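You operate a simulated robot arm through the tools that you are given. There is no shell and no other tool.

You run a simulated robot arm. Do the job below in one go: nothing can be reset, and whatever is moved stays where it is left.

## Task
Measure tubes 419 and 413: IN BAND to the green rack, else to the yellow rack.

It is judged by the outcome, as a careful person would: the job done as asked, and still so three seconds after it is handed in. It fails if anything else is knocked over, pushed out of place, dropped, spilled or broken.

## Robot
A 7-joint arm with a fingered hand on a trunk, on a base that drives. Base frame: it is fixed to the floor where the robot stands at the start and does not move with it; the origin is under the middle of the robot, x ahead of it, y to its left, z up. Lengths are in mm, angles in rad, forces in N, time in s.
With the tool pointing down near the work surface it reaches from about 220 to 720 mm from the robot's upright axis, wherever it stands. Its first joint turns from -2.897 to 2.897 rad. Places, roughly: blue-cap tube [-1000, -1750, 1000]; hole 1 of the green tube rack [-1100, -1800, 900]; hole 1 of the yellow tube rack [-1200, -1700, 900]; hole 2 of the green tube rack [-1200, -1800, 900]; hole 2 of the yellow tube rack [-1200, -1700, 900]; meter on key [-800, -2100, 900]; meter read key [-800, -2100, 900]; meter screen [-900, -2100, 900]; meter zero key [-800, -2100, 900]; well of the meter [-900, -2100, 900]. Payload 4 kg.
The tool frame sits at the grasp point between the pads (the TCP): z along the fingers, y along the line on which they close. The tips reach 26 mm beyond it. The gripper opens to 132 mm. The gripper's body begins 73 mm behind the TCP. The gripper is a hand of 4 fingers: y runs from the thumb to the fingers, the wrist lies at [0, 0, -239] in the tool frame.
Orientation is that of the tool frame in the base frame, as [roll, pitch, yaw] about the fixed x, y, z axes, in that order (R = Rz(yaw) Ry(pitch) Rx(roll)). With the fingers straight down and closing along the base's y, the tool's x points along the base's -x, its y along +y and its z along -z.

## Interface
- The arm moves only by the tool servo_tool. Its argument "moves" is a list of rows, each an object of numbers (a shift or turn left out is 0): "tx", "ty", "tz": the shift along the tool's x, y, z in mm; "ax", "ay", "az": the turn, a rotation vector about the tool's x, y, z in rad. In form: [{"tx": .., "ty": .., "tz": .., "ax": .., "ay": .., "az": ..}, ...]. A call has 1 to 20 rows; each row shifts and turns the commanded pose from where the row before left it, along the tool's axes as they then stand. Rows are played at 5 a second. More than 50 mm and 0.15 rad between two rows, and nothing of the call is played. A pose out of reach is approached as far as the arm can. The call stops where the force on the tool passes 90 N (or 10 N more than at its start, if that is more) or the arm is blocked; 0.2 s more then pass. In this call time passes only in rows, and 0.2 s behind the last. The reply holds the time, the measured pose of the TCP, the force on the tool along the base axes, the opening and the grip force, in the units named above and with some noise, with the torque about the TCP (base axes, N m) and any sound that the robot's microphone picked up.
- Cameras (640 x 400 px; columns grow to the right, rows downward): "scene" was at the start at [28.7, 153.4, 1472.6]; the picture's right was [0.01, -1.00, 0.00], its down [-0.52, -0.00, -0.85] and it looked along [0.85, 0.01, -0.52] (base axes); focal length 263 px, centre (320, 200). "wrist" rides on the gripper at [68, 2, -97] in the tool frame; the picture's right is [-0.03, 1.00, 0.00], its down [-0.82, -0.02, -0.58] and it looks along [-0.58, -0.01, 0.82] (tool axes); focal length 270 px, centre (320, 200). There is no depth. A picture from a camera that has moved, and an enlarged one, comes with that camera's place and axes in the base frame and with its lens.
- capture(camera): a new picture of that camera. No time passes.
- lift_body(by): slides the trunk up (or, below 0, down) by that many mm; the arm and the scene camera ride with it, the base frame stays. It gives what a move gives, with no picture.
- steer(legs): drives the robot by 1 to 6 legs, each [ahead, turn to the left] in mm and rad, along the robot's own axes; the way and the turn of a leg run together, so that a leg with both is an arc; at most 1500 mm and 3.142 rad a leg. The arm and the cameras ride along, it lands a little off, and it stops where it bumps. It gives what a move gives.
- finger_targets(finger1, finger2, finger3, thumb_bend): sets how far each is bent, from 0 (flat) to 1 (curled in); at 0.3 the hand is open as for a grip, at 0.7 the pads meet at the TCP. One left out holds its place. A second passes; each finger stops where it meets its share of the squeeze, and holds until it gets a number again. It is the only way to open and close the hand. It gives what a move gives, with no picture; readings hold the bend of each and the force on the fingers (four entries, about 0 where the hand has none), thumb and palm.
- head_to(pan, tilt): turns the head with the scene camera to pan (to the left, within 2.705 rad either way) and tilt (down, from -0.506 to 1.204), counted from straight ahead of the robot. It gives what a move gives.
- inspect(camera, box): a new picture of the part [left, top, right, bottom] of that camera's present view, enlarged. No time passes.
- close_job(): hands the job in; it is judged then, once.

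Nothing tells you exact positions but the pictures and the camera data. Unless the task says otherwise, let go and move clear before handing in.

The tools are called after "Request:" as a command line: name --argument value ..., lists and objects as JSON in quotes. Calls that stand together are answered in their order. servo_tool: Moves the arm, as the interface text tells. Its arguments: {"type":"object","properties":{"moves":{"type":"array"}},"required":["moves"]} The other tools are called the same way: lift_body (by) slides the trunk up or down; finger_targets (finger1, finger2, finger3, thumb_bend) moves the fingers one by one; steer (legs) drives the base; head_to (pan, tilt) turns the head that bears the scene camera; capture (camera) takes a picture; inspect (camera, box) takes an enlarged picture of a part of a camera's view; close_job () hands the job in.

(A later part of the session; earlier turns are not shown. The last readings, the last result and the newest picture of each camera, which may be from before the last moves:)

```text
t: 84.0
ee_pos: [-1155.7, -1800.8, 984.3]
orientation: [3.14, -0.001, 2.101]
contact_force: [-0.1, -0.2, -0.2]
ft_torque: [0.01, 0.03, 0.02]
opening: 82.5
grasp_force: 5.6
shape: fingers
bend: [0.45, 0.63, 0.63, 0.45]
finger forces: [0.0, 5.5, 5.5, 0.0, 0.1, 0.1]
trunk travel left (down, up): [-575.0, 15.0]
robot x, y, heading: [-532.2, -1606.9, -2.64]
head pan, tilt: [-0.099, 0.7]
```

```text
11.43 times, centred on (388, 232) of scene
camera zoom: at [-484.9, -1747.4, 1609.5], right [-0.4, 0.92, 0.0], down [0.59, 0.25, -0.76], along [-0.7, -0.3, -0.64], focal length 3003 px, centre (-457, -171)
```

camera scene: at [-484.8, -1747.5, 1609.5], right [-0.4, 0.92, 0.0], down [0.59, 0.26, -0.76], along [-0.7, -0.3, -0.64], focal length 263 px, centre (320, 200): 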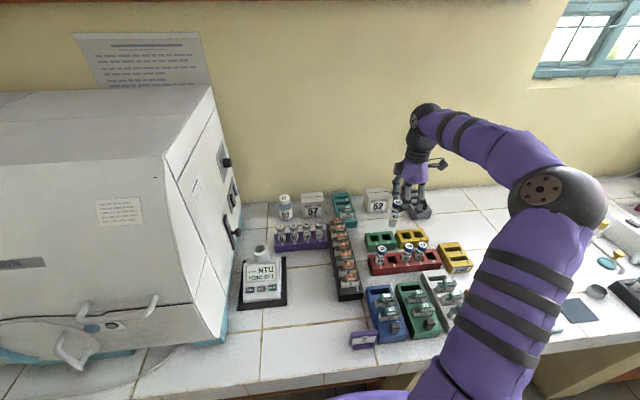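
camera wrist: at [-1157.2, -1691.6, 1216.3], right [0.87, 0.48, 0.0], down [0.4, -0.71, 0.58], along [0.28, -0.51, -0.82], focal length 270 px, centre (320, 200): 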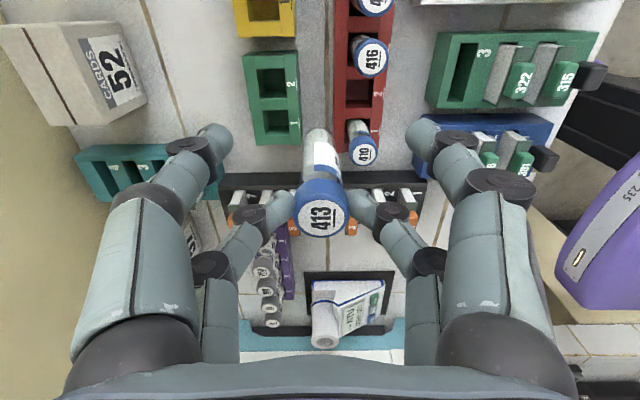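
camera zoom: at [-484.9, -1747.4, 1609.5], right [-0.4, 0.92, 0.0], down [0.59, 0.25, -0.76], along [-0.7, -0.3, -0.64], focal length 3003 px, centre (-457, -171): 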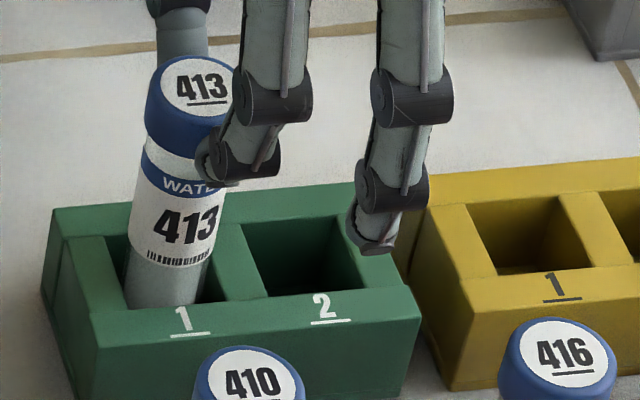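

The tube is inside hole 1 with no resistance. I keep lowering until it seats.

Request:
servo_tool --moves '[{"tz": 4}, {"tz": 4}, {"tz": 3}]'

Request:
servo_tool --moves '[{"tz": 2}, {"tz": 2}]'

Request:
inspect --camera "scene" --box '[368, 215, 408, 250]'

```text
t: 84.8
ee_pos: [-1155.4, -1801.8, 974.1]
orientation: [-3.141, 0.003, 2.101]
contact_force: [-0.2, -0.4, -2.2]
ft_torque: [0.06, 0.0, 0.0]
opening: 82.5
grasp_force: 5.2
shape: fingers
bend: [0.45, 0.63, 0.63, 0.45]
finger forces: [0.0, 5.5, 5.3, 0.0, 0.1, 0.1]
trunk travel left (down, up): [-575.0, 15.0]
robot x, y, heading: [-532.5, -1608.4, -2.637]
head pan, tilt: [-0.099, 0.7]
```

```text
t: 85.5
ee_pos: [-1157.4, -1801.9, 969.7]
orientation: [3.138, -0.002, 2.101]
contact_force: [0.4, -0.1, -1.7]
ft_torque: [0.03, 0.03, 0.02]
opening: 82.5
grasp_force: 5.8
shape: fingers
bend: [0.45, 0.63, 0.63, 0.45]
finger forces: [0.0, 5.6, 5.3, 0.0, 0.1, 0.0]
trunk travel left (down, up): [-575.0, 15.0]
robot x, y, heading: [-532.4, -1607.2, -2.636]
head pan, tilt: [-0.099, 0.7]
```

```text
11.43 times, centred on (388, 232) of scene
camera zoom: at [-485.0, -1747.4, 1609.5], right [-0.4, 0.92, 0.0], down [0.59, 0.25, -0.76], along [-0.7, -0.3, -0.64], focal length 3003 px, centre (-457, -171)
```

zoom: 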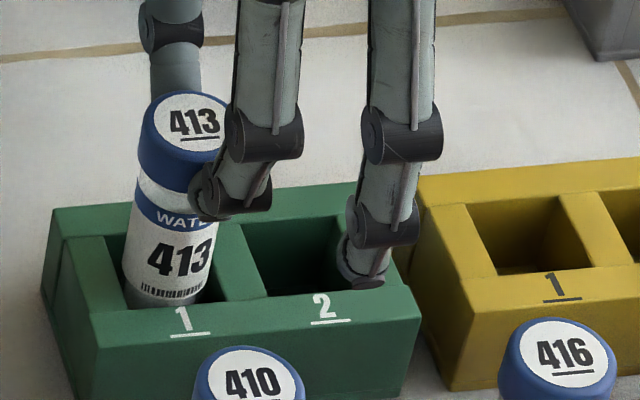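

Request:
servo_tool --moves '[{"tz": 2}, {"tz": 2}, {"tz": 2}]'

Request:
inspect --camera "scene" --box '[368, 215, 408, 250]'

```text
t: 86.2
ee_pos: [-1156.3, -1801.5, 965.1]
orientation: [-3.141, -0.002, 2.101]
contact_force: [-0.5, 0.2, 9.4]
ft_torque: [-0.16, -0.07, -0.01]
opening: 82.5
grasp_force: 7.5
shape: fingers
bend: [0.45, 0.65, 0.64, 0.45]
finger forces: [0.0, 7.1, 8.0, 0.0, 0.0, 0.0]
trunk travel left (down, up): [-575.0, 15.0]
robot x, y, heading: [-529.7, -1611.4, -2.635]
head pan, tilt: [-0.099, 0.7]
```

```text
11.43 times, centred on (388, 232) of scene
camera zoom: at [-484.2, -1747.1, 1609.7], right [-0.4, 0.92, 0.0], down [0.59, 0.25, -0.77], along [-0.7, -0.3, -0.64], focal length 3003 px, centre (-457, -171)
```

zoom: 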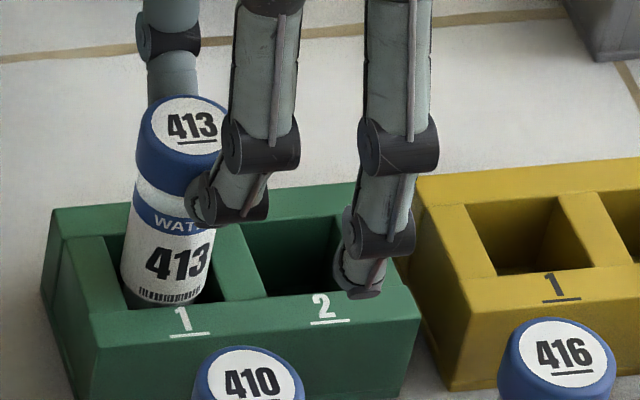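

The tube is seated (9 N upward). I ease up 2.5 mm and release.

Request:
servo_tool --moves '[{"tz": -2.5}]'

Request:
finger_targets --finger2 0.57 --finger3 0.57

Request:
finger_targets --finger2 0.45 --finger3 0.45

Request:
inspect --camera "scene" --box '[360, 200, 420, 260]'

Request:
capture --camera "wrist"

```text
t: 86.7
ee_pos: [-1156.3, -1801.9, 966.1]
orientation: [3.139, 0.0, 2.1]
contact_force: [-0.3, 0.3, 3.6]
ft_torque: [-0.1, -0.03, -0.01]
opening: 82.6
grasp_force: 6.9
shape: fingers
bend: [0.45, 0.64, 0.64, 0.45]
finger forces: [0.0, 6.5, 7.0, 0.0, 0.0, 0.0]
trunk travel left (down, up): [-575.0, 15.0]
robot x, y, heading: [-531.9, -1605.9, -2.639]
head pan, tilt: [-0.099, 0.7]
```

```text
t: 87.7
ee_pos: [-1156.6, -1799.9, 966.5]
orientation: [3.141, -0.001, 2.101]
contact_force: [-0.8, -0.9, 0.2]
ft_torque: [-0.02, 0.03, -0.01]
opening: 82.5
grasp_force: 0.0
shape: fingers
bend: [0.45, 0.56, 0.56, 0.45]
finger forces: [0.0, 0.0, 0.0, 0.0, 0.1, 0.0]
trunk travel left (down, up): [-575.0, 15.0]
robot x, y, heading: [-532.9, -1609.1, -2.639]
head pan, tilt: [-0.099, 0.7]
```

```text
t: 88.7
ee_pos: [-1156.0, -1800.1, 966.5]
orientation: [3.141, 0.001, 2.101]
contact_force: [-0.3, 0.7, 0.5]
ft_torque: [-0.01, 0.0, 0.0]
opening: 82.5
grasp_force: 0.1
shape: fingers
bend: [0.45, 0.45, 0.45, 0.45]
finger forces: [0.1, 0.0, 0.0, 0.1, 0.0, 0.0]
trunk travel left (down, up): [-575.0, 15.0]
robot x, y, heading: [-532.1, -1606.0, -2.639]
head pan, tilt: [-0.099, 0.7]
```

```text
6.67 times, centred on (390, 230) of scene
camera zoom: at [-484.9, -1747.4, 1609.5], right [-0.4, 0.92, 0.0], down [0.59, 0.25, -0.76], along [-0.7, -0.3, -0.64], focal length 1752 px, centre (-147, 0)
```

zoom: 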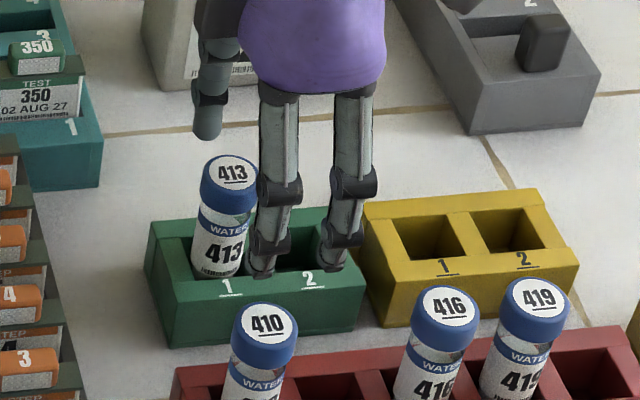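

```text
taken
camera wrist: at [-1189.5, -1740.7, 1063.9], right [0.87, 0.48, 0.0], down [0.4, -0.71, 0.58], along [0.28, -0.51, -0.82], focal length 270 px, centre (320, 200)
```

wrist: 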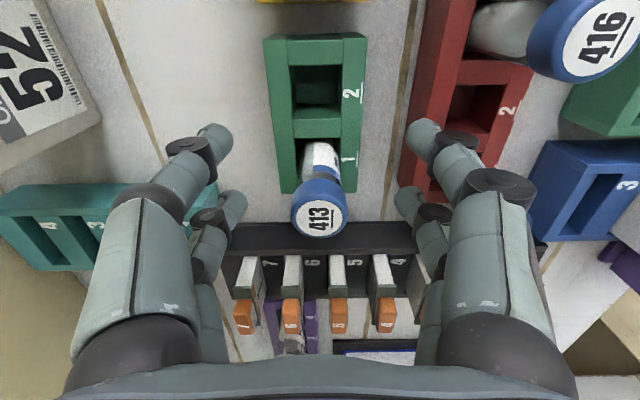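

413 stands in green hole 1. I rise clear and go above 419 (≈[-1124,-1664,957] from the scene view).

Request:
servo_tool --moves '[{"tz": -25}, {"tz": -35}, {"tz": -35}, {"tx": 30, "ty": 24}, {"tx": 30, "ty": 24}, {"tx": 30, "ty": 24}, {"tx": 30, "ty": 24}]'

Request:
capture --camera "wrist"

Request:
inspect --camera "wrist" --box '[240, 60, 400, 180]'

Request:
inspect --camera "scene" --box '[380, 190, 460, 270]'

```text
t: 90.2
ee_pos: [-1134.4, -1648.8, 1062.4]
orientation: [-3.142, 0.0, 2.102]
contact_force: [0.5, -0.3, -0.2]
ft_torque: [-0.02, 0.0, -0.02]
opening: 82.5
grasp_force: 0.0
shape: fingers
bend: [0.45, 0.45, 0.45, 0.45]
finger forces: [0.0, 0.0, 0.0, 0.0, 0.0, 0.1]
trunk travel left (down, up): [-575.0, 15.0]
robot x, y, heading: [-531.3, -1609.8, -2.632]
head pan, tilt: [-0.099, 0.7]
```

```text
taken
camera wrist: at [-1167.3, -1588.5, 1158.9], right [0.87, 0.48, 0.0], down [0.4, -0.71, 0.58], along [0.28, -0.51, -0.82], focal length 270 px, centre (320, 200)
```

wrist: 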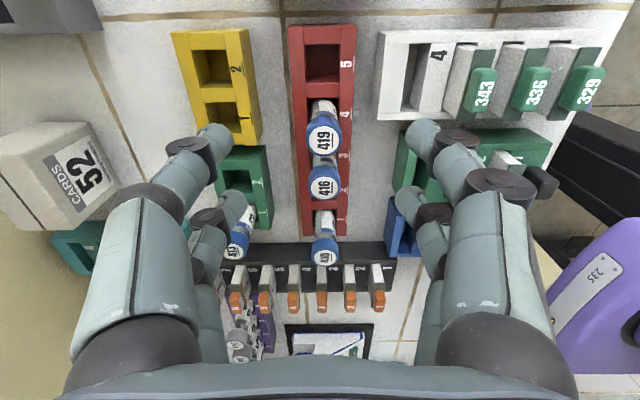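

```text
3.33 times, centred on (320, 120) of wrist
camera zoom: at [-1167.3, -1588.5, 1158.9], right [0.87, 0.48, 0.0], down [0.4, -0.71, 0.58], along [0.28, -0.51, -0.82], focal length 901 px, centre (320, 467)
```

zoom: 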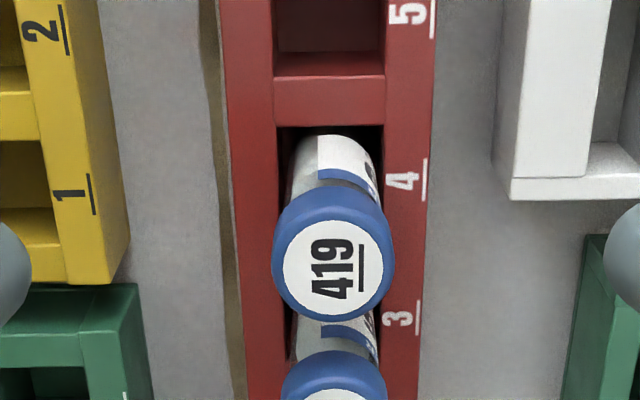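

```text
5.00 times, centred on (420, 230) of scene
camera zoom: at [-484.9, -1746.8, 1609.6], right [-0.4, 0.92, 0.0], down [0.59, 0.25, -0.77], along [-0.7, -0.3, -0.64], focal length 1314 px, centre (-180, 50)
```

zoom: 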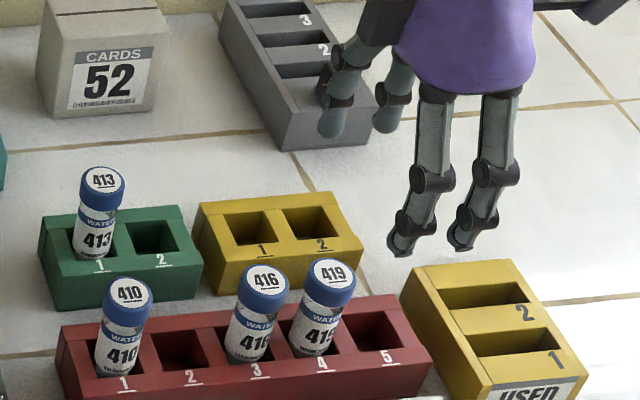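

419 is well placed relative to the rear pair (x≈−18, y≈+3). I correct y and descend in stages to the cap.

Request:
servo_tool --moves '[{"ty": 3, "tz": 20}, {"tz": 25}, {"tz": 20}]'

Request:
inspect --camera "wrist" --box '[240, 100, 400, 240]'

Request:
inspect --camera "scene" --box '[390, 200, 450, 260]'

```text
t: 91.0
ee_pos: [-1131.6, -1649.0, 997.3]
orientation: [-3.141, 0.0, 2.104]
contact_force: [-0.3, -0.7, -0.7]
ft_torque: [-0.02, 0.02, -0.01]
opening: 82.5
grasp_force: 0.0
shape: fingers
bend: [0.45, 0.45, 0.45, 0.45]
finger forces: [0.0, 0.1, 0.0, 0.1, 0.0, 0.0]
trunk travel left (down, up): [-575.0, 15.0]
robot x, y, heading: [-531.2, -1610.2, -2.639]
head pan, tilt: [-0.099, 0.7]
```

```text
2.86 times, centred on (320, 170) of wrist
camera zoom: at [-1164.8, -1588.3, 1093.5], right [0.87, 0.48, 0.0], down [0.4, -0.71, 0.58], along [0.28, -0.51, -0.82], focal length 772 px, centre (320, 286)
```

zoom: 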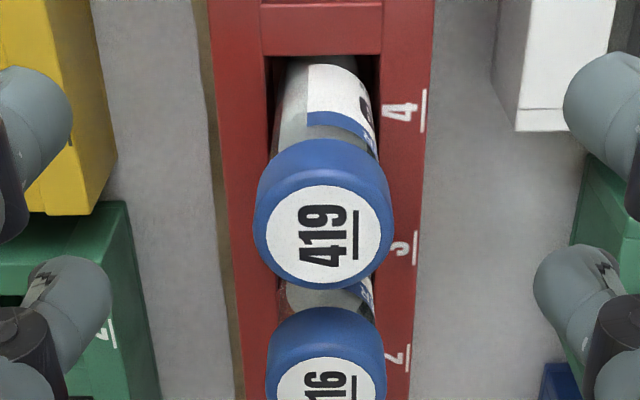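

```text
6.67 times, centred on (420, 230) of scene
camera zoom: at [-484.9, -1747.4, 1609.5], right [-0.4, 0.92, 0.0], down [0.59, 0.25, -0.76], along [-0.7, -0.3, -0.64], focal length 1752 px, centre (-347, 0)
```

zoom: 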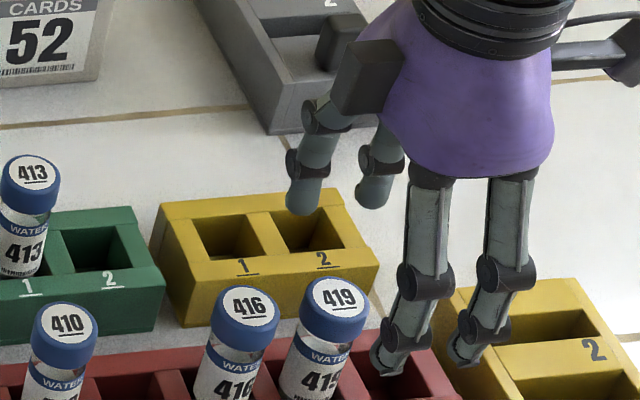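

Request:
servo_tool --moves '[{"tx": 1.8, "tz": 15}, {"tz": 15}]'

Request:
inspect --camera "wrist" --box '[240, 120, 400, 260]'

Request:
inspect --camera "scene" --box '[390, 210, 450, 270]'

```text
t: 91.7
ee_pos: [-1133.7, -1646.1, 966.7]
orientation: [3.141, -0.001, 2.101]
contact_force: [-1.1, -0.3, -0.5]
ft_torque: [0.0, 0.01, 0.01]
opening: 82.3
grasp_force: 0.1
shape: fingers
bend: [0.45, 0.45, 0.45, 0.45]
finger forces: [0.0, 0.1, 0.0, 0.0, 0.1, 0.1]
trunk travel left (down, up): [-575.0, 15.0]
robot x, y, heading: [-530.9, -1606.8, -2.634]
head pan, tilt: [-0.099, 0.7]
```

```text
2.86 times, centred on (320, 190) of wrist
camera zoom: at [-1165.7, -1586.2, 1063.7], right [0.87, 0.48, 0.0], down [0.4, -0.71, 0.58], along [0.28, -0.51, -0.82], focal length 772 px, centre (320, 229)
```

zoom: 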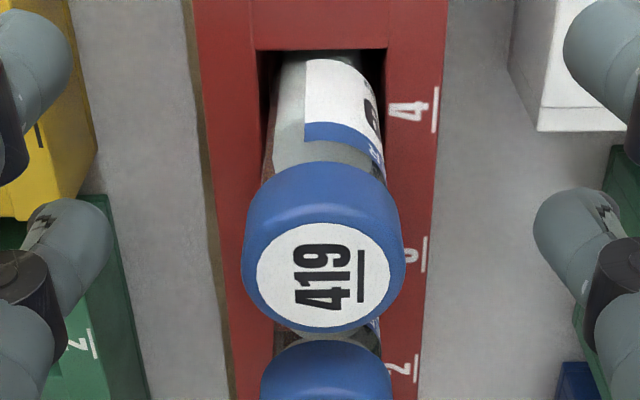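

```text
6.67 times, centred on (420, 240) of scene
camera zoom: at [-485.0, -1747.3, 1609.5], right [-0.4, 0.92, 0.0], down [0.59, 0.25, -0.76], along [-0.7, -0.3, -0.64], focal length 1752 px, centre (-347, -67)
```

zoom: 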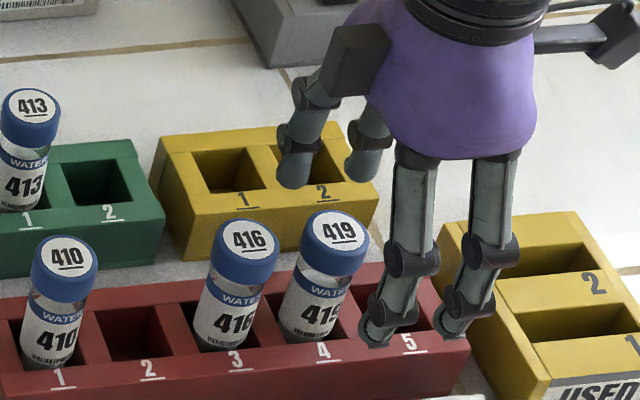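

The geometry matches the good grip in the well. Closing finger2 and finger3 on 419.

Request:
finger_targets --finger2 0.7 --finger3 0.7

Request:
inspect --camera "wrist" --box '[240, 120, 400, 260]'

```text
t: 92.7
ee_pos: [-1131.9, -1645.9, 966.3]
orientation: [-3.141, 0.002, 2.101]
contact_force: [-0.8, 0.2, -0.3]
ft_torque: [0.02, 0.02, 0.01]
opening: 82.6
grasp_force: 6.2
shape: fingers
bend: [0.45, 0.62, 0.62, 0.45]
finger forces: [0.0, 5.7, 5.8, 0.0, 0.0, 0.0]
trunk travel left (down, up): [-575.0, 15.0]
robot x, y, heading: [-533.6, -1609.8, -2.629]
head pan, tilt: [-0.099, 0.7]
```

```text
2.86 times, centred on (320, 190) of wrist
camera zoom: at [-1165.6, -1586.0, 1063.8], right [0.87, 0.48, 0.0], down [0.4, -0.71, 0.58], along [0.28, -0.51, -0.82], focal length 772 px, centre (320, 229)
```

zoom: 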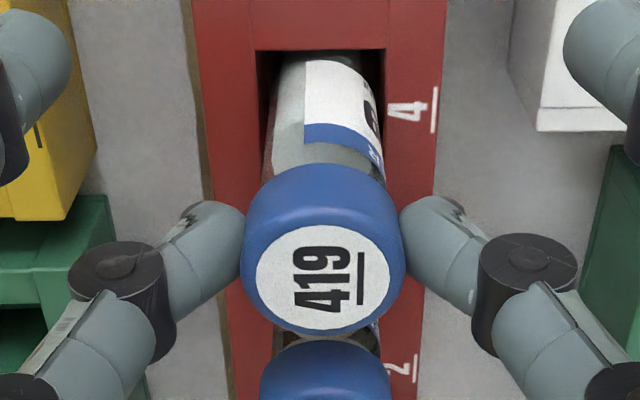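

Solid grip on 419. I lift it straight up and carry it to the meter.

Request:
servo_tool --moves '[{"tz": -10}, {"tz": -20}, {"tz": -40}, {"tz": -40}, {"tz": -45}]'

Request:
capture --camera "wrist"

Request:
servo_tool --moves '[{"tx": -28.8, "ty": -2.55}, {"tx": -28.8, "ty": -2.55}, {"tx": -28.8, "ty": -2.55}, {"tx": -28.8, "ty": -2.55}, {"tx": -28.8, "ty": -2.55}, {"tx": -28.8, "ty": -2.55}, {"tx": -28.8, "ty": -2.55}, {"tx": -28.8, "ty": -2.55}, {"tx": -28.8, "ty": -2.55}, {"tx": -28.8, "ty": -2.55}, {"tx": -28.8, "ty": -2.55}, {"tx": -28.8, "ty": -2.55}, {"tx": -28.8, "ty": -2.55}, {"tx": -28.8, "ty": -2.55}, {"tx": -28.8, "ty": -2.55}, {"tx": -28.8, "ty": -2.55}]'

Request:
head_to --pan 0.15 --tilt 0.75

Request:
capture --camera "scene"

Request:
capture --camera "wrist"

```text
t: 93.8
ee_pos: [-1134.7, -1646.6, 1120.3]
orientation: [3.141, 0.001, 2.1]
contact_force: [0.3, 0.7, -0.5]
ft_torque: [0.04, 0.0, 0.02]
opening: 82.6
grasp_force: 5.8
shape: fingers
bend: [0.45, 0.62, 0.62, 0.45]
finger forces: [0.0, 5.8, 5.8, 0.0, 0.0, 0.0]
trunk travel left (down, up): [-575.0, 15.0]
robot x, y, heading: [-533.5, -1607.8, -2.633]
head pan, tilt: [-0.099, 0.7]
```

```text
taken
camera wrist: at [-1166.6, -1585.9, 1218.2], right [0.87, 0.48, 0.0], down [0.4, -0.71, 0.58], along [0.28, -0.51, -0.82], focal length 270 px, centre (320, 200)
```

wrist: 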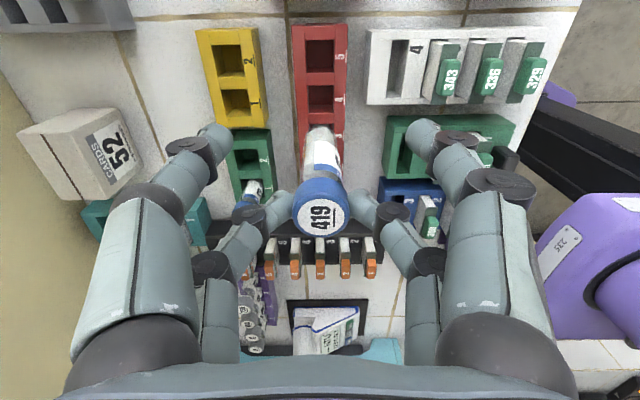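

```text
t: 97.2
ee_pos: [-933.8, -2063.6, 1120.6]
orientation: [-3.141, 0.001, 2.101]
contact_force: [1.2, -0.5, -0.5]
ft_torque: [0.02, -0.01, 0.01]
opening: 82.7
grasp_force: 5.3
shape: fingers
bend: [0.45, 0.63, 0.63, 0.45]
finger forces: [0.1, 5.7, 5.6, 0.0, 0.0, 0.0]
trunk travel left (down, up): [-575.0, 15.0]
robot x, y, heading: [-530.1, -1605.8, -2.633]
head pan, tilt: [-0.099, 0.7]
```

```text
t: 98.0
ee_pos: [-933.3, -2062.5, 1121.3]
orientation: [3.141, 0.0, 2.101]
contact_force: [0.3, -0.6, -0.6]
ft_torque: [-0.01, 0.01, -0.04]
opening: 82.8
grasp_force: 5.7
shape: fingers
bend: [0.45, 0.63, 0.63, 0.45]
finger forces: [0.0, 5.5, 5.7, 0.0, 0.0, 0.0]
trunk travel left (down, up): [-575.0, 15.0]
robot x, y, heading: [-531.7, -1605.7, -2.638]
head pan, tilt: [0.15, 0.75]
```

```text
taken
camera scene: at [-472.5, -1764.4, 1605.3], right [-0.61, 0.79, 0.0], down [0.54, 0.42, -0.73], along [-0.58, -0.45, -0.68], focal length 263 px, centre (320, 200)
```

scene: 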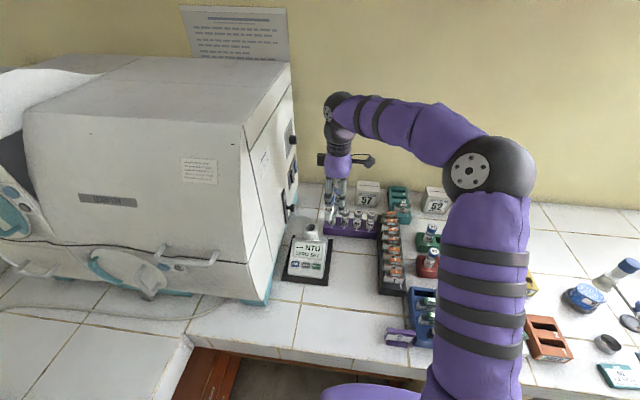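

```text
taken
camera wrist: at [-967.0, -2002.9, 1218.9], right [0.87, 0.48, 0.0], down [0.4, -0.71, 0.58], along [0.28, -0.51, -0.82], focal length 270 px, centre (320, 200)
```

wrist: 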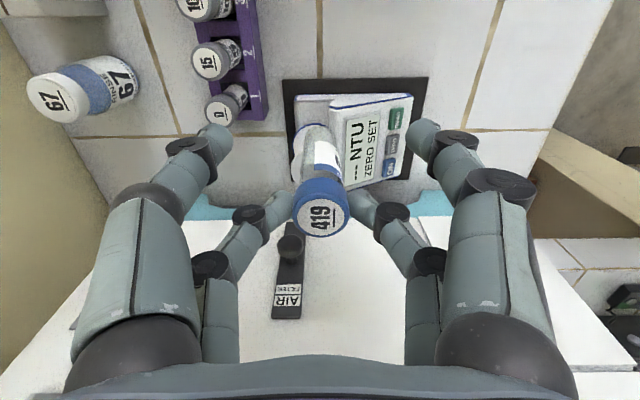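

The meter shows "--- ZERO SET", ready. I move 419 over the well and lower to just above.

Request:
servo_tool --moves '[{"tx": -19.5, "ty": -2.1}, {"tx": -19.5, "ty": -2.1}, {"tx": -19.6, "ty": -2.1}, {"tz": 20}, {"tz": 18}]'

Request:
inspect --camera "scene" --box '[270, 180, 350, 240]'

Request:
inspect --camera "wrist" --box '[240, 100, 400, 240]'

```text
t: 99.2
ee_pos: [-909.6, -2117.9, 1083.5]
orientation: [-3.141, 0.0, 2.103]
contact_force: [0.6, -0.3, -1.1]
ft_torque: [-0.01, 0.0, -0.01]
opening: 82.5
grasp_force: 5.5
shape: fingers
bend: [0.45, 0.63, 0.63, 0.45]
finger forces: [0.0, 5.7, 5.7, 0.0, 0.1, 0.0]
trunk travel left (down, up): [-575.0, 15.0]
robot x, y, heading: [-529.8, -1609.7, -2.641]
head pan, tilt: [0.15, 0.75]
```

```text
6.67 times, centred on (310, 210) of scene
camera zoom: at [-472.6, -1764.4, 1605.3], right [-0.61, 0.79, 0.0], down [0.54, 0.42, -0.73], along [-0.58, -0.45, -0.68], focal length 1752 px, centre (387, 133)
```

zoom: 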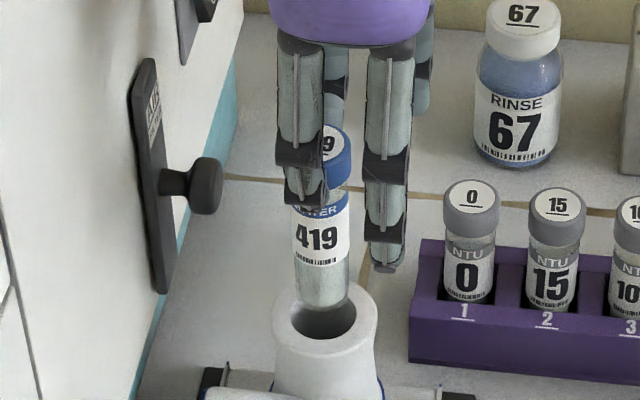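

```text
2.86 times, centred on (320, 170) of wrist
camera zoom: at [-942.6, -2057.1, 1180.5], right [0.87, 0.48, 0.0], down [0.4, -0.71, 0.58], along [0.28, -0.51, -0.82], focal length 772 px, centre (320, 286)
```

zoom: 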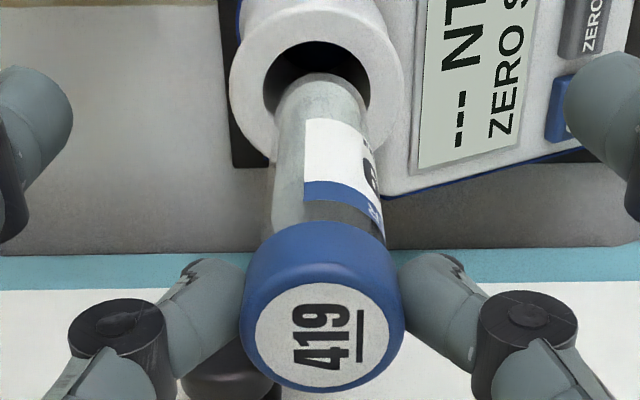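

Well aligned in both views. I lower it into the well in steps.

Request:
servo_tool --moves '[{"tz": 8}, {"tz": 8}, {"tz": 8}, {"tz": 6}]'

Request:
inspect --camera "scene" --box '[270, 180, 350, 240]'

```text
t: 100.2
ee_pos: [-909.4, -2116.7, 1052.7]
orientation: [3.14, -0.001, 2.103]
contact_force: [0.3, -0.1, 0.7]
ft_torque: [0.06, 0.01, 0.0]
opening: 82.7
grasp_force: 6.1
shape: fingers
bend: [0.45, 0.63, 0.63, 0.45]
finger forces: [0.0, 5.6, 5.7, 0.0, 0.0, 0.0]
trunk travel left (down, up): [-575.0, 15.0]
robot x, y, heading: [-529.9, -1605.2, -2.629]
head pan, tilt: [0.15, 0.75]
```

```text
6.67 times, centred on (310, 210) of scene
camera zoom: at [-472.5, -1764.5, 1605.2], right [-0.61, 0.79, 0.0], down [0.54, 0.42, -0.73], along [-0.58, -0.45, -0.68], focal length 1752 px, centre (387, 133)
```

zoom: 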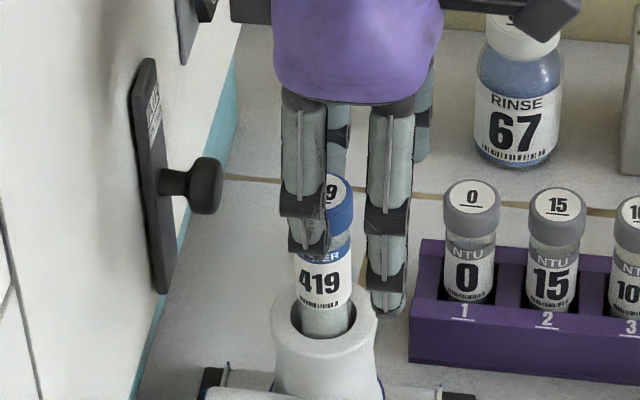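

Request:
servo_tool --moves '[{"tz": 8}, {"tz": 8}, {"tz": 8}, {"tz": 8}, {"tz": 8}]'

Request:
servo_tool --moves '[{"tz": 4}, {"tz": 3}, {"tz": 2}]'

Request:
inspect --camera "scene" --box '[270, 180, 350, 240]'

```text
t: 101.4
ee_pos: [-908.9, -2117.2, 1013.4]
orientation: [3.141, -0.001, 2.101]
contact_force: [-0.6, -0.2, -0.9]
ft_torque: [-0.01, -0.01, -0.02]
opening: 82.3
grasp_force: 5.7
shape: fingers
bend: [0.45, 0.63, 0.63, 0.45]
finger forces: [0.1, 5.5, 5.8, 0.0, 0.1, 0.0]
trunk travel left (down, up): [-575.0, 15.0]
robot x, y, heading: [-532.3, -1609.4, -2.634]
head pan, tilt: [0.15, 0.75]
```

```text
t: 102.2
ee_pos: [-909.2, -2118.5, 1002.8]
orientation: [3.14, -0.001, 2.101]
contact_force: [-0.1, 0.5, -1.5]
ft_torque: [0.05, 0.01, 0.03]
opening: 82.4
grasp_force: 5.1
shape: fingers
bend: [0.45, 0.63, 0.63, 0.45]
finger forces: [0.0, 5.6, 5.7, 0.0, 0.0, 0.1]
trunk travel left (down, up): [-575.0, 15.0]
robot x, y, heading: [-534.0, -1605.5, -2.632]
head pan, tilt: [0.15, 0.75]
```

```text
6.67 times, centred on (310, 210) of scene
camera zoom: at [-472.5, -1764.6, 1605.2], right [-0.61, 0.79, 0.0], down [0.54, 0.42, -0.73], along [-0.58, -0.45, -0.68], focal length 1752 px, centre (387, 133)
```

zoom: 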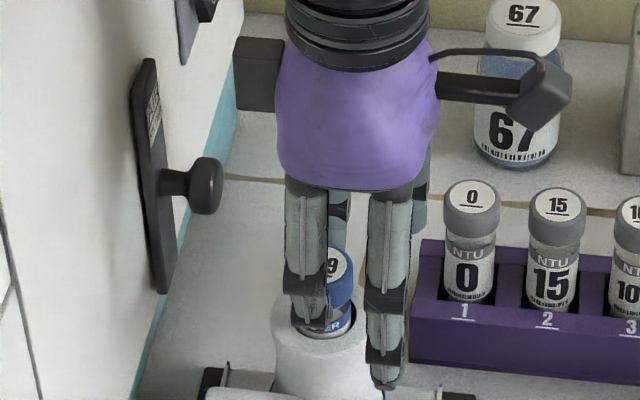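

Request:
servo_tool --moves '[{"tz": 2}, {"tz": 2}]'

```text
t: 102.8
ee_pos: [-909.8, -2117.9, 1000.1]
orientation: [3.141, 0.0, 2.102]
contact_force: [0.3, -0.1, -0.9]
ft_torque: [0.04, 0.03, -0.01]
opening: 82.3
grasp_force: 5.3
shape: fingers
bend: [0.45, 0.63, 0.63, 0.45]
finger forces: [0.0, 5.6, 5.6, 0.1, 0.0, 0.0]
trunk travel left (down, up): [-575.0, 15.0]
robot x, y, heading: [-531.1, -1611.2, -2.635]
head pan, tilt: [0.15, 0.75]
```

Request:
servo_tool --moves '[{"tz": 2}]'

Request:
finger_targets --finger2 0.57 --finger3 0.57

Request:
finger_targets --finger2 0.45 --finger3 0.45

Request:
servo_tool --moves '[{"tz": -20}, {"tz": -30}, {"tz": -30}]'

Request:
inspect --camera "scene" --box '[260, 200, 360, 290]'

```text
t: 103.2
ee_pos: [-909.8, -2117.4, 999.3]
orientation: [3.141, 0.002, 2.103]
contact_force: [0.0, 0.7, -1.3]
ft_torque: [0.02, -0.03, 0.01]
opening: 82.5
grasp_force: 6.0
shape: fingers
bend: [0.45, 0.63, 0.63, 0.45]
finger forces: [0.0, 5.6, 5.6, 0.1, 0.0, 0.1]
trunk travel left (down, up): [-575.0, 15.0]
robot x, y, heading: [-529.6, -1606.7, -2.637]
head pan, tilt: [0.15, 0.75]
```

```text
t: 104.2
ee_pos: [-909.3, -2117.1, 999.2]
orientation: [-3.141, 0.0, 2.102]
contact_force: [-1.0, -0.5, -0.4]
ft_torque: [-0.01, -0.01, -0.01]
opening: 82.5
grasp_force: 0.1
shape: fingers
bend: [0.45, 0.56, 0.56, 0.45]
finger forces: [0.0, 0.0, 0.1, 0.0, 0.0, 0.1]
trunk travel left (down, up): [-575.0, 15.0]
robot x, y, heading: [-530.9, -1611.8, -2.634]
head pan, tilt: [0.15, 0.75]
```

```text
t: 105.2
ee_pos: [-909.9, -2117.3, 998.6]
orientation: [-3.141, -0.001, 2.101]
contact_force: [0.2, -0.1, -0.2]
ft_torque: [0.0, -0.03, -0.01]
opening: 82.4
grasp_force: 0.1
shape: fingers
bend: [0.45, 0.45, 0.45, 0.45]
finger forces: [0.1, 0.1, 0.1, 0.1, 0.0, 0.0]
trunk travel left (down, up): [-575.0, 15.0]
robot x, y, heading: [-536.6, -1611.4, -2.633]
head pan, tilt: [0.15, 0.75]
```

```text
t: 106.0
ee_pos: [-910.0, -2116.4, 1079.7]
orientation: [3.14, 0.001, 2.104]
contact_force: [0.9, -0.4, -1.1]
ft_torque: [-0.01, 0.0, 0.02]
opening: 82.4
grasp_force: 0.1
shape: fingers
bend: [0.45, 0.45, 0.45, 0.45]
finger forces: [0.1, 0.1, 0.0, 0.1, 0.0, 0.0]
trunk travel left (down, up): [-575.0, 15.0]
robot x, y, heading: [-532.7, -1606.9, -2.634]
head pan, tilt: [0.15, 0.75]
```

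```text
4.44 times, centred on (310, 245) of scene
camera zoom: at [-472.3, -1764.4, 1605.2], right [-0.61, 0.79, 0.0], down [0.54, 0.42, -0.73], along [-0.58, -0.45, -0.68], focal length 1168 px, centre (364, 0)
```

zoom: 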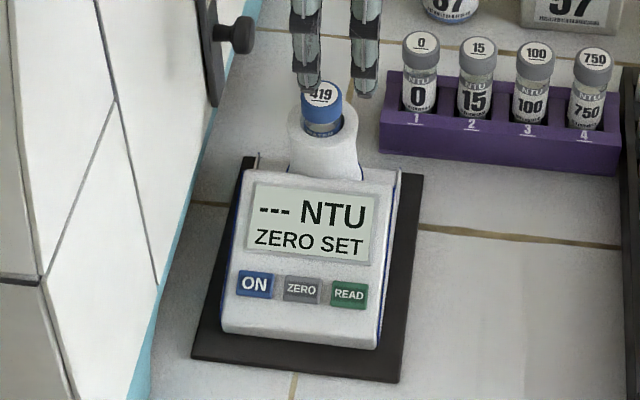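

419 is seated in the well. I go press READ again the same way.

Request:
servo_tool --moves '[{"tx": 8.3, "ty": 37.4}, {"tx": 8.3, "ty": 37.4}, {"tx": 8.3, "ty": 37.4}, {"tx": 8.2, "ty": 37.5}]'

Request:
finger_targets --thumb_bend 0.65

Request:
servo_tool --moves '[{"tz": 40}, {"tz": 40}]'

Request:
capture --camera "wrist"

```text
t: 107.0
ee_pos: [-796.7, -2011.9, 1078.0]
orientation: [3.141, 0.0, 2.103]
contact_force: [-0.2, -0.9, -0.4]
ft_torque: [0.0, -0.02, 0.02]
opening: 82.6
grasp_force: 0.0
shape: fingers
bend: [0.45, 0.45, 0.45, 0.45]
finger forces: [0.0, 0.0, 0.1, 0.0, 0.0, 0.1]
trunk travel left (down, up): [-575.0, 15.0]
robot x, y, heading: [-533.8, -1609.7, -2.639]
head pan, tilt: [0.15, 0.75]
```

```text
t: 108.0
ee_pos: [-797.0, -2012.2, 1077.7]
orientation: [3.141, 0.0, 2.101]
contact_force: [0.7, 0.0, 0.0]
ft_torque: [0.0, 0.0, -0.02]
opening: 49.3
grasp_force: 0.1
shape: fingers
bend: [0.45, 0.45, 0.45, 0.65]
finger forces: [0.1, 0.1, 0.0, 0.1, 0.1, 0.1]
trunk travel left (down, up): [-575.0, 15.0]
robot x, y, heading: [-530.5, -1607.9, -2.634]
head pan, tilt: [0.15, 0.75]
```

```text
t: 108.6
ee_pos: [-796.7, -2012.0, 996.8]
orientation: [3.14, 0.0, 2.101]
contact_force: [0.3, 0.4, -0.4]
ft_torque: [-0.03, 0.0, 0.03]
opening: 49.5
grasp_force: 0.1
shape: fingers
bend: [0.45, 0.45, 0.45, 0.65]
finger forces: [0.1, 0.0, 0.0, 0.0, 0.1, 0.0]
trunk travel left (down, up): [-575.0, 15.0]
robot x, y, heading: [-531.8, -1609.9, -2.639]
head pan, tilt: [0.15, 0.75]
```

```text
taken
camera wrist: at [-829.9, -1952.7, 1094.8], right [0.87, 0.48, 0.0], down [0.4, -0.71, 0.58], along [0.28, -0.51, -0.82], focal length 270 px, centre (320, 200)
```

wrist: 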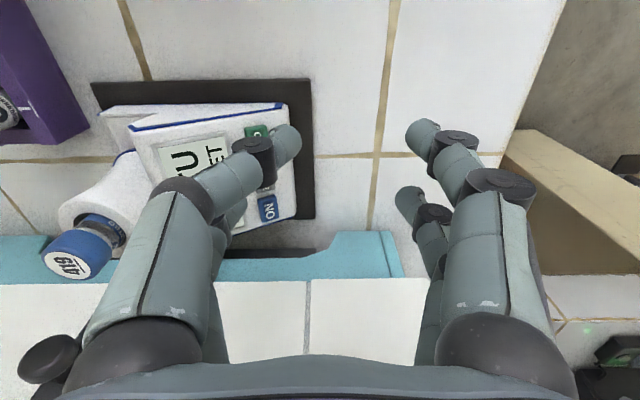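

Same pose as the first press. I descend and press READ.

Request:
servo_tool --moves '[{"tz": 33}, {"tz": 30}, {"tz": 8}]'

Request:
servo_tool --moves '[{"tz": 2}, {"tz": 2}]'

```text
t: 109.4
ee_pos: [-798.1, -2013.6, 926.1]
orientation: [-3.141, -0.001, 2.101]
contact_force: [0.1, 0.1, -0.4]
ft_torque: [-0.02, 0.02, -0.01]
opening: 49.6
grasp_force: 0.1
shape: fingers
bend: [0.45, 0.45, 0.45, 0.65]
finger forces: [0.0, 0.0, 0.1, 0.1, 0.1, 0.0]
trunk travel left (down, up): [-575.0, 15.0]
robot x, y, heading: [-531.2, -1608.8, -2.633]
head pan, tilt: [0.15, 0.75]
```

```text
t: 110.0
ee_pos: [-797.5, -2012.8, 923.2]
orientation: [-3.141, 0.0, 2.1]
contact_force: [-0.4, 1.4, 1.6]
ft_torque: [-0.01, 0.08, 0.04]
opening: 49.7
grasp_force: 0.4
shape: fingers
bend: [0.45, 0.45, 0.45, 0.65]
finger forces: [0.0, 0.0, 1.2, 0.1, 0.0, 0.0]
trunk travel left (down, up): [-575.0, 15.0]
robot x, y, heading: [-535.4, -1606.1, -2.634]
head pan, tilt: [0.15, 0.75]
heard: click
```

A click was heard. I lift off and read the screen.

Request:
servo_tool --moves '[{"tz": -10}, {"tz": -30}, {"tz": -45}, {"tx": 30, "ty": 20}, {"tx": 30, "ty": 20}]'

Request:
inspect --camera "scene" --box '[260, 200, 360, 290]'

```text
t: 111.2
ee_pos: [-794.6, -1941.1, 1008.0]
orientation: [3.141, 0.0, 2.101]
contact_force: [-0.3, -0.1, 0.6]
ft_torque: [-0.02, 0.01, -0.05]
opening: 49.7
grasp_force: 0.2
shape: fingers
bend: [0.45, 0.45, 0.45, 0.65]
finger forces: [0.0, 0.0, 0.0, 0.0, 0.0, 0.1]
trunk travel left (down, up): [-575.0, 15.0]
robot x, y, heading: [-532.3, -1615.8, -2.64]
head pan, tilt: [0.15, 0.75]
```

```text
4.44 times, centred on (310, 245) of scene
camera zoom: at [-472.3, -1764.0, 1605.3], right [-0.61, 0.79, 0.0], down [0.54, 0.42, -0.73], along [-0.58, -0.45, -0.68], focal length 1168 px, centre (364, 0)
```

zoom: 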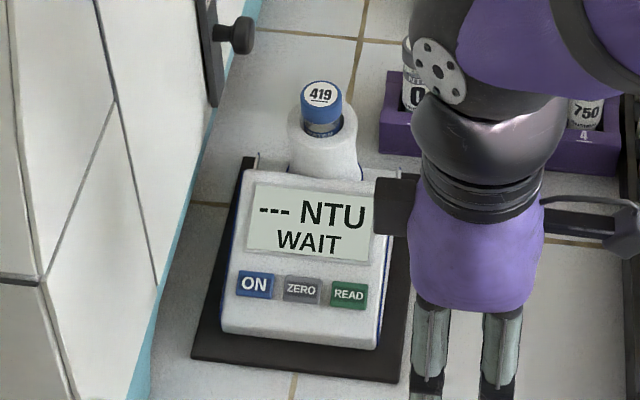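

The screen says WAIT. I let a second pass while resetting the thumb, then look again.

Request:
finger_targets --thumb_bend 0.45

Request:
inspect --camera "scene" --box '[260, 200, 360, 290]'

```text
t: 112.2
ee_pos: [-793.8, -1940.3, 1008.9]
orientation: [3.141, -0.001, 2.101]
contact_force: [0.1, -0.6, -0.7]
ft_torque: [0.02, -0.01, 0.01]
opening: 82.4
grasp_force: 0.0
shape: fingers
bend: [0.45, 0.45, 0.45, 0.45]
finger forces: [0.1, 0.0, 0.0, 0.1, 0.0, 0.0]
trunk travel left (down, up): [-575.0, 15.0]
robot x, y, heading: [-531.2, -1611.3, -2.632]
head pan, tilt: [0.15, 0.75]
```

```text
4.44 times, centred on (310, 245) of scene
camera zoom: at [-472.3, -1764.4, 1605.2], right [-0.61, 0.79, 0.0], down [0.54, 0.42, -0.73], along [-0.58, -0.45, -0.68], focal length 1168 px, centre (364, 0)
```

zoom: 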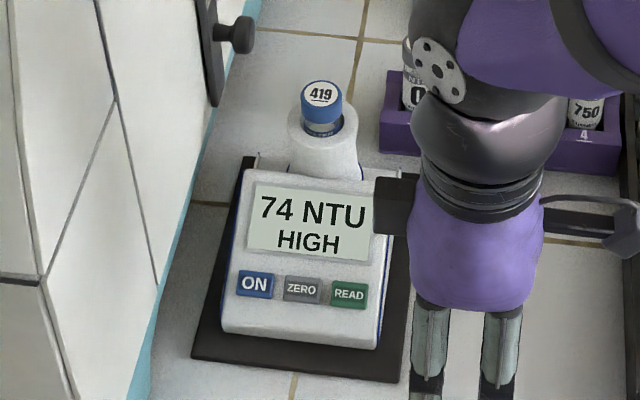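

419 reads 74 NTU, HIGH → yellow rack. I return above the well to pick it up.

Request:
servo_tool --moves '[{"tz": -37}, {"tz": -38}, {"tx": -18.8, "ty": -37.8}, {"tx": -18.8, "ty": -37.8}, {"tx": -18.8, "ty": -37.8}, {"tx": -18.8, "ty": -37.9}, {"tx": -18.8, "ty": -37.9}]'

Request:
inspect --camera "wrist" --box '[240, 90, 400, 210]'

Request:
inspect --camera "scene" --box '[270, 180, 350, 240]'

```text
t: 113.8
ee_pos: [-909.6, -2118.9, 1084.0]
orientation: [3.14, 0.0, 2.101]
contact_force: [0.0, -0.8, -0.3]
ft_torque: [0.06, 0.03, 0.0]
opening: 82.6
grasp_force: 0.2
shape: fingers
bend: [0.45, 0.45, 0.45, 0.45]
finger forces: [0.0, 0.0, 0.1, 0.1, 0.1, 0.1]
trunk travel left (down, up): [-575.0, 15.0]
robot x, y, heading: [-531.1, -1608.5, -2.636]
head pan, tilt: [0.15, 0.75]
```

```text
3.33 times, centred on (320, 150) of wrist
camera zoom: at [-942.8, -2058.3, 1180.2], right [0.87, 0.48, 0.0], down [0.4, -0.71, 0.58], along [0.28, -0.5, -0.82], focal length 901 px, centre (320, 367)
```

zoom: 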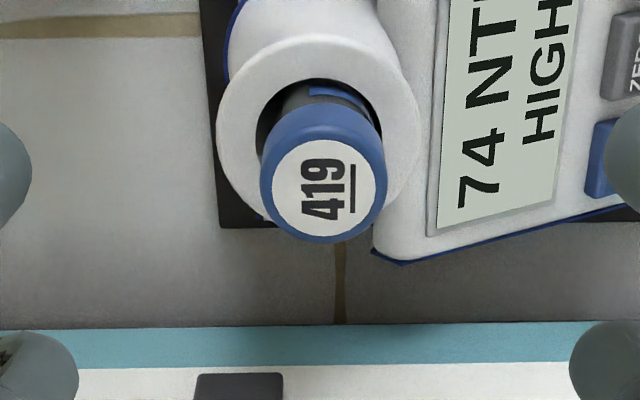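

```text
6.67 times, centred on (310, 210) of scene
camera zoom: at [-472.6, -1764.9, 1605.2], right [-0.61, 0.79, 0.0], down [0.54, 0.42, -0.73], along [-0.58, -0.45, -0.68], focal length 1752 px, centre (387, 133)
```

zoom: 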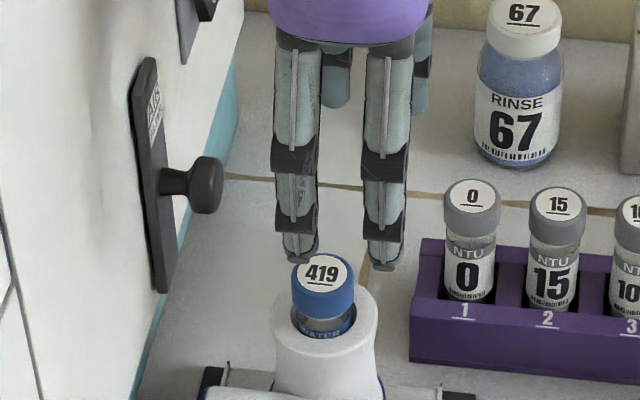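

Alignment matches the previous good grip. I descend and grip 419.

Request:
servo_tool --moves '[{"ty": 1, "tz": 25}, {"tz": 25}, {"tz": 22}, {"tz": 12.5}]'

Request:
inspect --camera "wrist" --box '[200, 120, 440, 280]'

Request:
finger_targets --finger2 0.7 --finger3 0.7

Request:
inspect --camera "wrist" --box '[200, 120, 440, 280]'

```text
t: 114.8
ee_pos: [-907.6, -2117.7, 1000.3]
orientation: [3.141, 0.001, 2.101]
contact_force: [0.7, -0.6, 0.7]
ft_torque: [0.01, 0.01, 0.02]
opening: 82.5
grasp_force: 0.0
shape: fingers
bend: [0.45, 0.45, 0.45, 0.45]
finger forces: [0.0, 0.1, 0.0, 0.0, 0.0, 0.0]
trunk travel left (down, up): [-575.0, 15.0]
robot x, y, heading: [-531.0, -1610.0, -2.637]
head pan, tilt: [0.15, 0.75]
```

```text
2.50 times, centred on (320, 200) of wrist
camera zoom: at [-941.0, -2057.2, 1096.1], right [0.87, 0.48, 0.0], down [0.4, -0.71, 0.58], along [0.28, -0.5, -0.82], focal length 676 px, centre (320, 200)
```

zoom: 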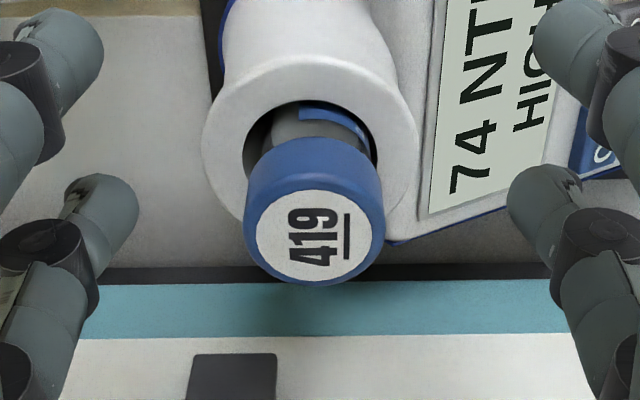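

```text
t: 115.8
ee_pos: [-908.4, -2117.0, 998.7]
orientation: [-3.141, -0.001, 2.1]
contact_force: [0.2, 0.0, -0.1]
ft_torque: [0.01, -0.01, 0.01]
opening: 82.3
grasp_force: 5.9
shape: fingers
bend: [0.45, 0.62, 0.62, 0.45]
finger forces: [0.1, 5.8, 5.8, 0.0, 0.1, 0.1]
trunk travel left (down, up): [-575.0, 15.0]
robot x, y, heading: [-531.1, -1606.3, -2.638]
head pan, tilt: [0.15, 0.75]
```

```text
2.50 times, centred on (320, 200) of wrist
camera zoom: at [-940.9, -2057.1, 1096.4], right [0.87, 0.48, 0.0], down [0.4, -0.71, 0.58], along [0.28, -0.51, -0.82], focal length 676 px, centre (320, 200)
```

zoom: 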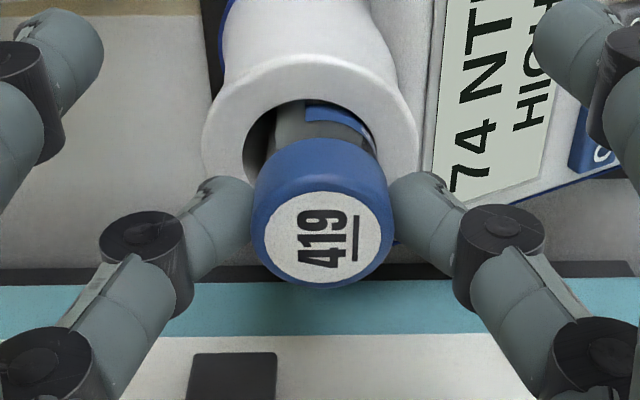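

Gripped 419 (5.8 N). I lift it out and carry it toward the yellow tube rack, stopping beside it for a look.

Request:
servo_tool --moves '[{"tz": -10}, {"tz": -20}, {"tz": -30}, {"tz": -30}, {"tz": -30}]'

Request:
servo_tool --moves '[{"tx": 28.7}, {"tx": 28.7}, {"tx": 28.7}, {"tx": 28.7}, {"tx": 28.7}, {"tx": 28.7}, {"tx": 28.7}, {"tx": 28.7}, {"tx": 28.7}, {"tx": 28.7}, {"tx": 28.7}, {"tx": 28.7}, {"tx": 28.7}, {"tx": 28.7}, {"tx": 28.7}, {"tx": 28.7}, {"tx": 28.7}, {"tx": 28.7}, {"tx": 28.7}]'

Request:
head_to --pan -0.1 --tilt 0.7

Request:
capture --camera "wrist"

Request:
capture --camera "scene"

```text
t: 117.0
ee_pos: [-907.5, -2117.9, 1118.5]
orientation: [-3.141, 0.002, 2.102]
contact_force: [0.6, -0.3, -1.2]
ft_torque: [-0.03, 0.01, 0.0]
opening: 82.7
grasp_force: 6.0
shape: fingers
bend: [0.45, 0.63, 0.62, 0.45]
finger forces: [0.1, 5.8, 5.7, 0.0, 0.1, 0.1]
trunk travel left (down, up): [-575.0, 15.0]
robot x, y, heading: [-530.7, -1609.4, -2.639]
head pan, tilt: [0.15, 0.75]
```

```text
t: 121.0
ee_pos: [-1175.2, -1650.4, 1116.9]
orientation: [-3.14, -0.001, 2.099]
contact_force: [0.7, 0.1, 0.4]
ft_torque: [0.0, 0.04, 0.01]
opening: 82.6
grasp_force: 4.9
shape: fingers
bend: [0.45, 0.63, 0.63, 0.45]
finger forces: [0.1, 5.6, 5.6, 0.0, 0.0, 0.1]
out of reach, approached as far as the arm can: row 19
trunk travel left (down, up): [-575.0, 15.0]
robot x, y, heading: [-531.9, -1609.6, -2.638]
head pan, tilt: [0.15, 0.75]
```

```text
t: 121.8
ee_pos: [-1177.1, -1652.0, 1116.9]
orientation: [-3.141, -0.001, 2.099]
contact_force: [-0.5, 0.7, -1.1]
ft_torque: [0.0, -0.01, 0.02]
opening: 82.5
grasp_force: 5.6
shape: fingers
bend: [0.45, 0.63, 0.63, 0.45]
finger forces: [0.0, 5.6, 5.6, 0.0, 0.1, 0.0]
trunk travel left (down, up): [-575.0, 15.0]
robot x, y, heading: [-533.8, -1604.8, -2.637]
head pan, tilt: [-0.099, 0.7]
```

```text
taken
camera wrist: at [-1209.8, -1591.1, 1213.6], right [0.88, 0.48, 0.0], down [0.39, -0.72, 0.58], along [0.28, -0.51, -0.82], focal length 270 px, centre (320, 200)
```

wrist: 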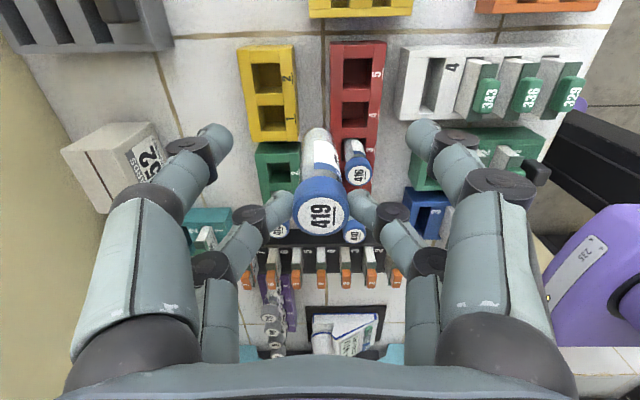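

```text
taken
camera scene: at [-484.8, -1747.4, 1609.5], right [-0.4, 0.92, 0.0], down [0.59, 0.26, -0.76], along [-0.7, -0.3, -0.64], focal length 263 px, centre (320, 200)
```

scene: 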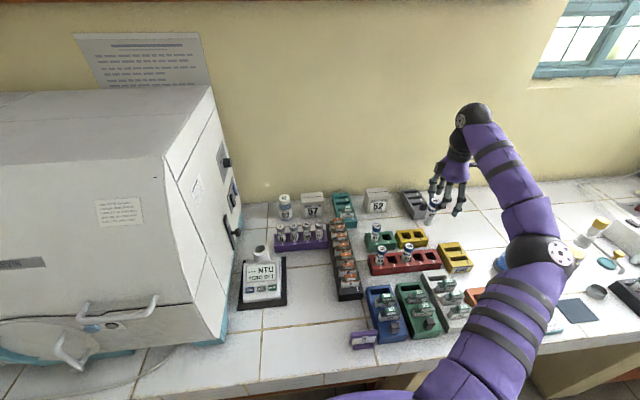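

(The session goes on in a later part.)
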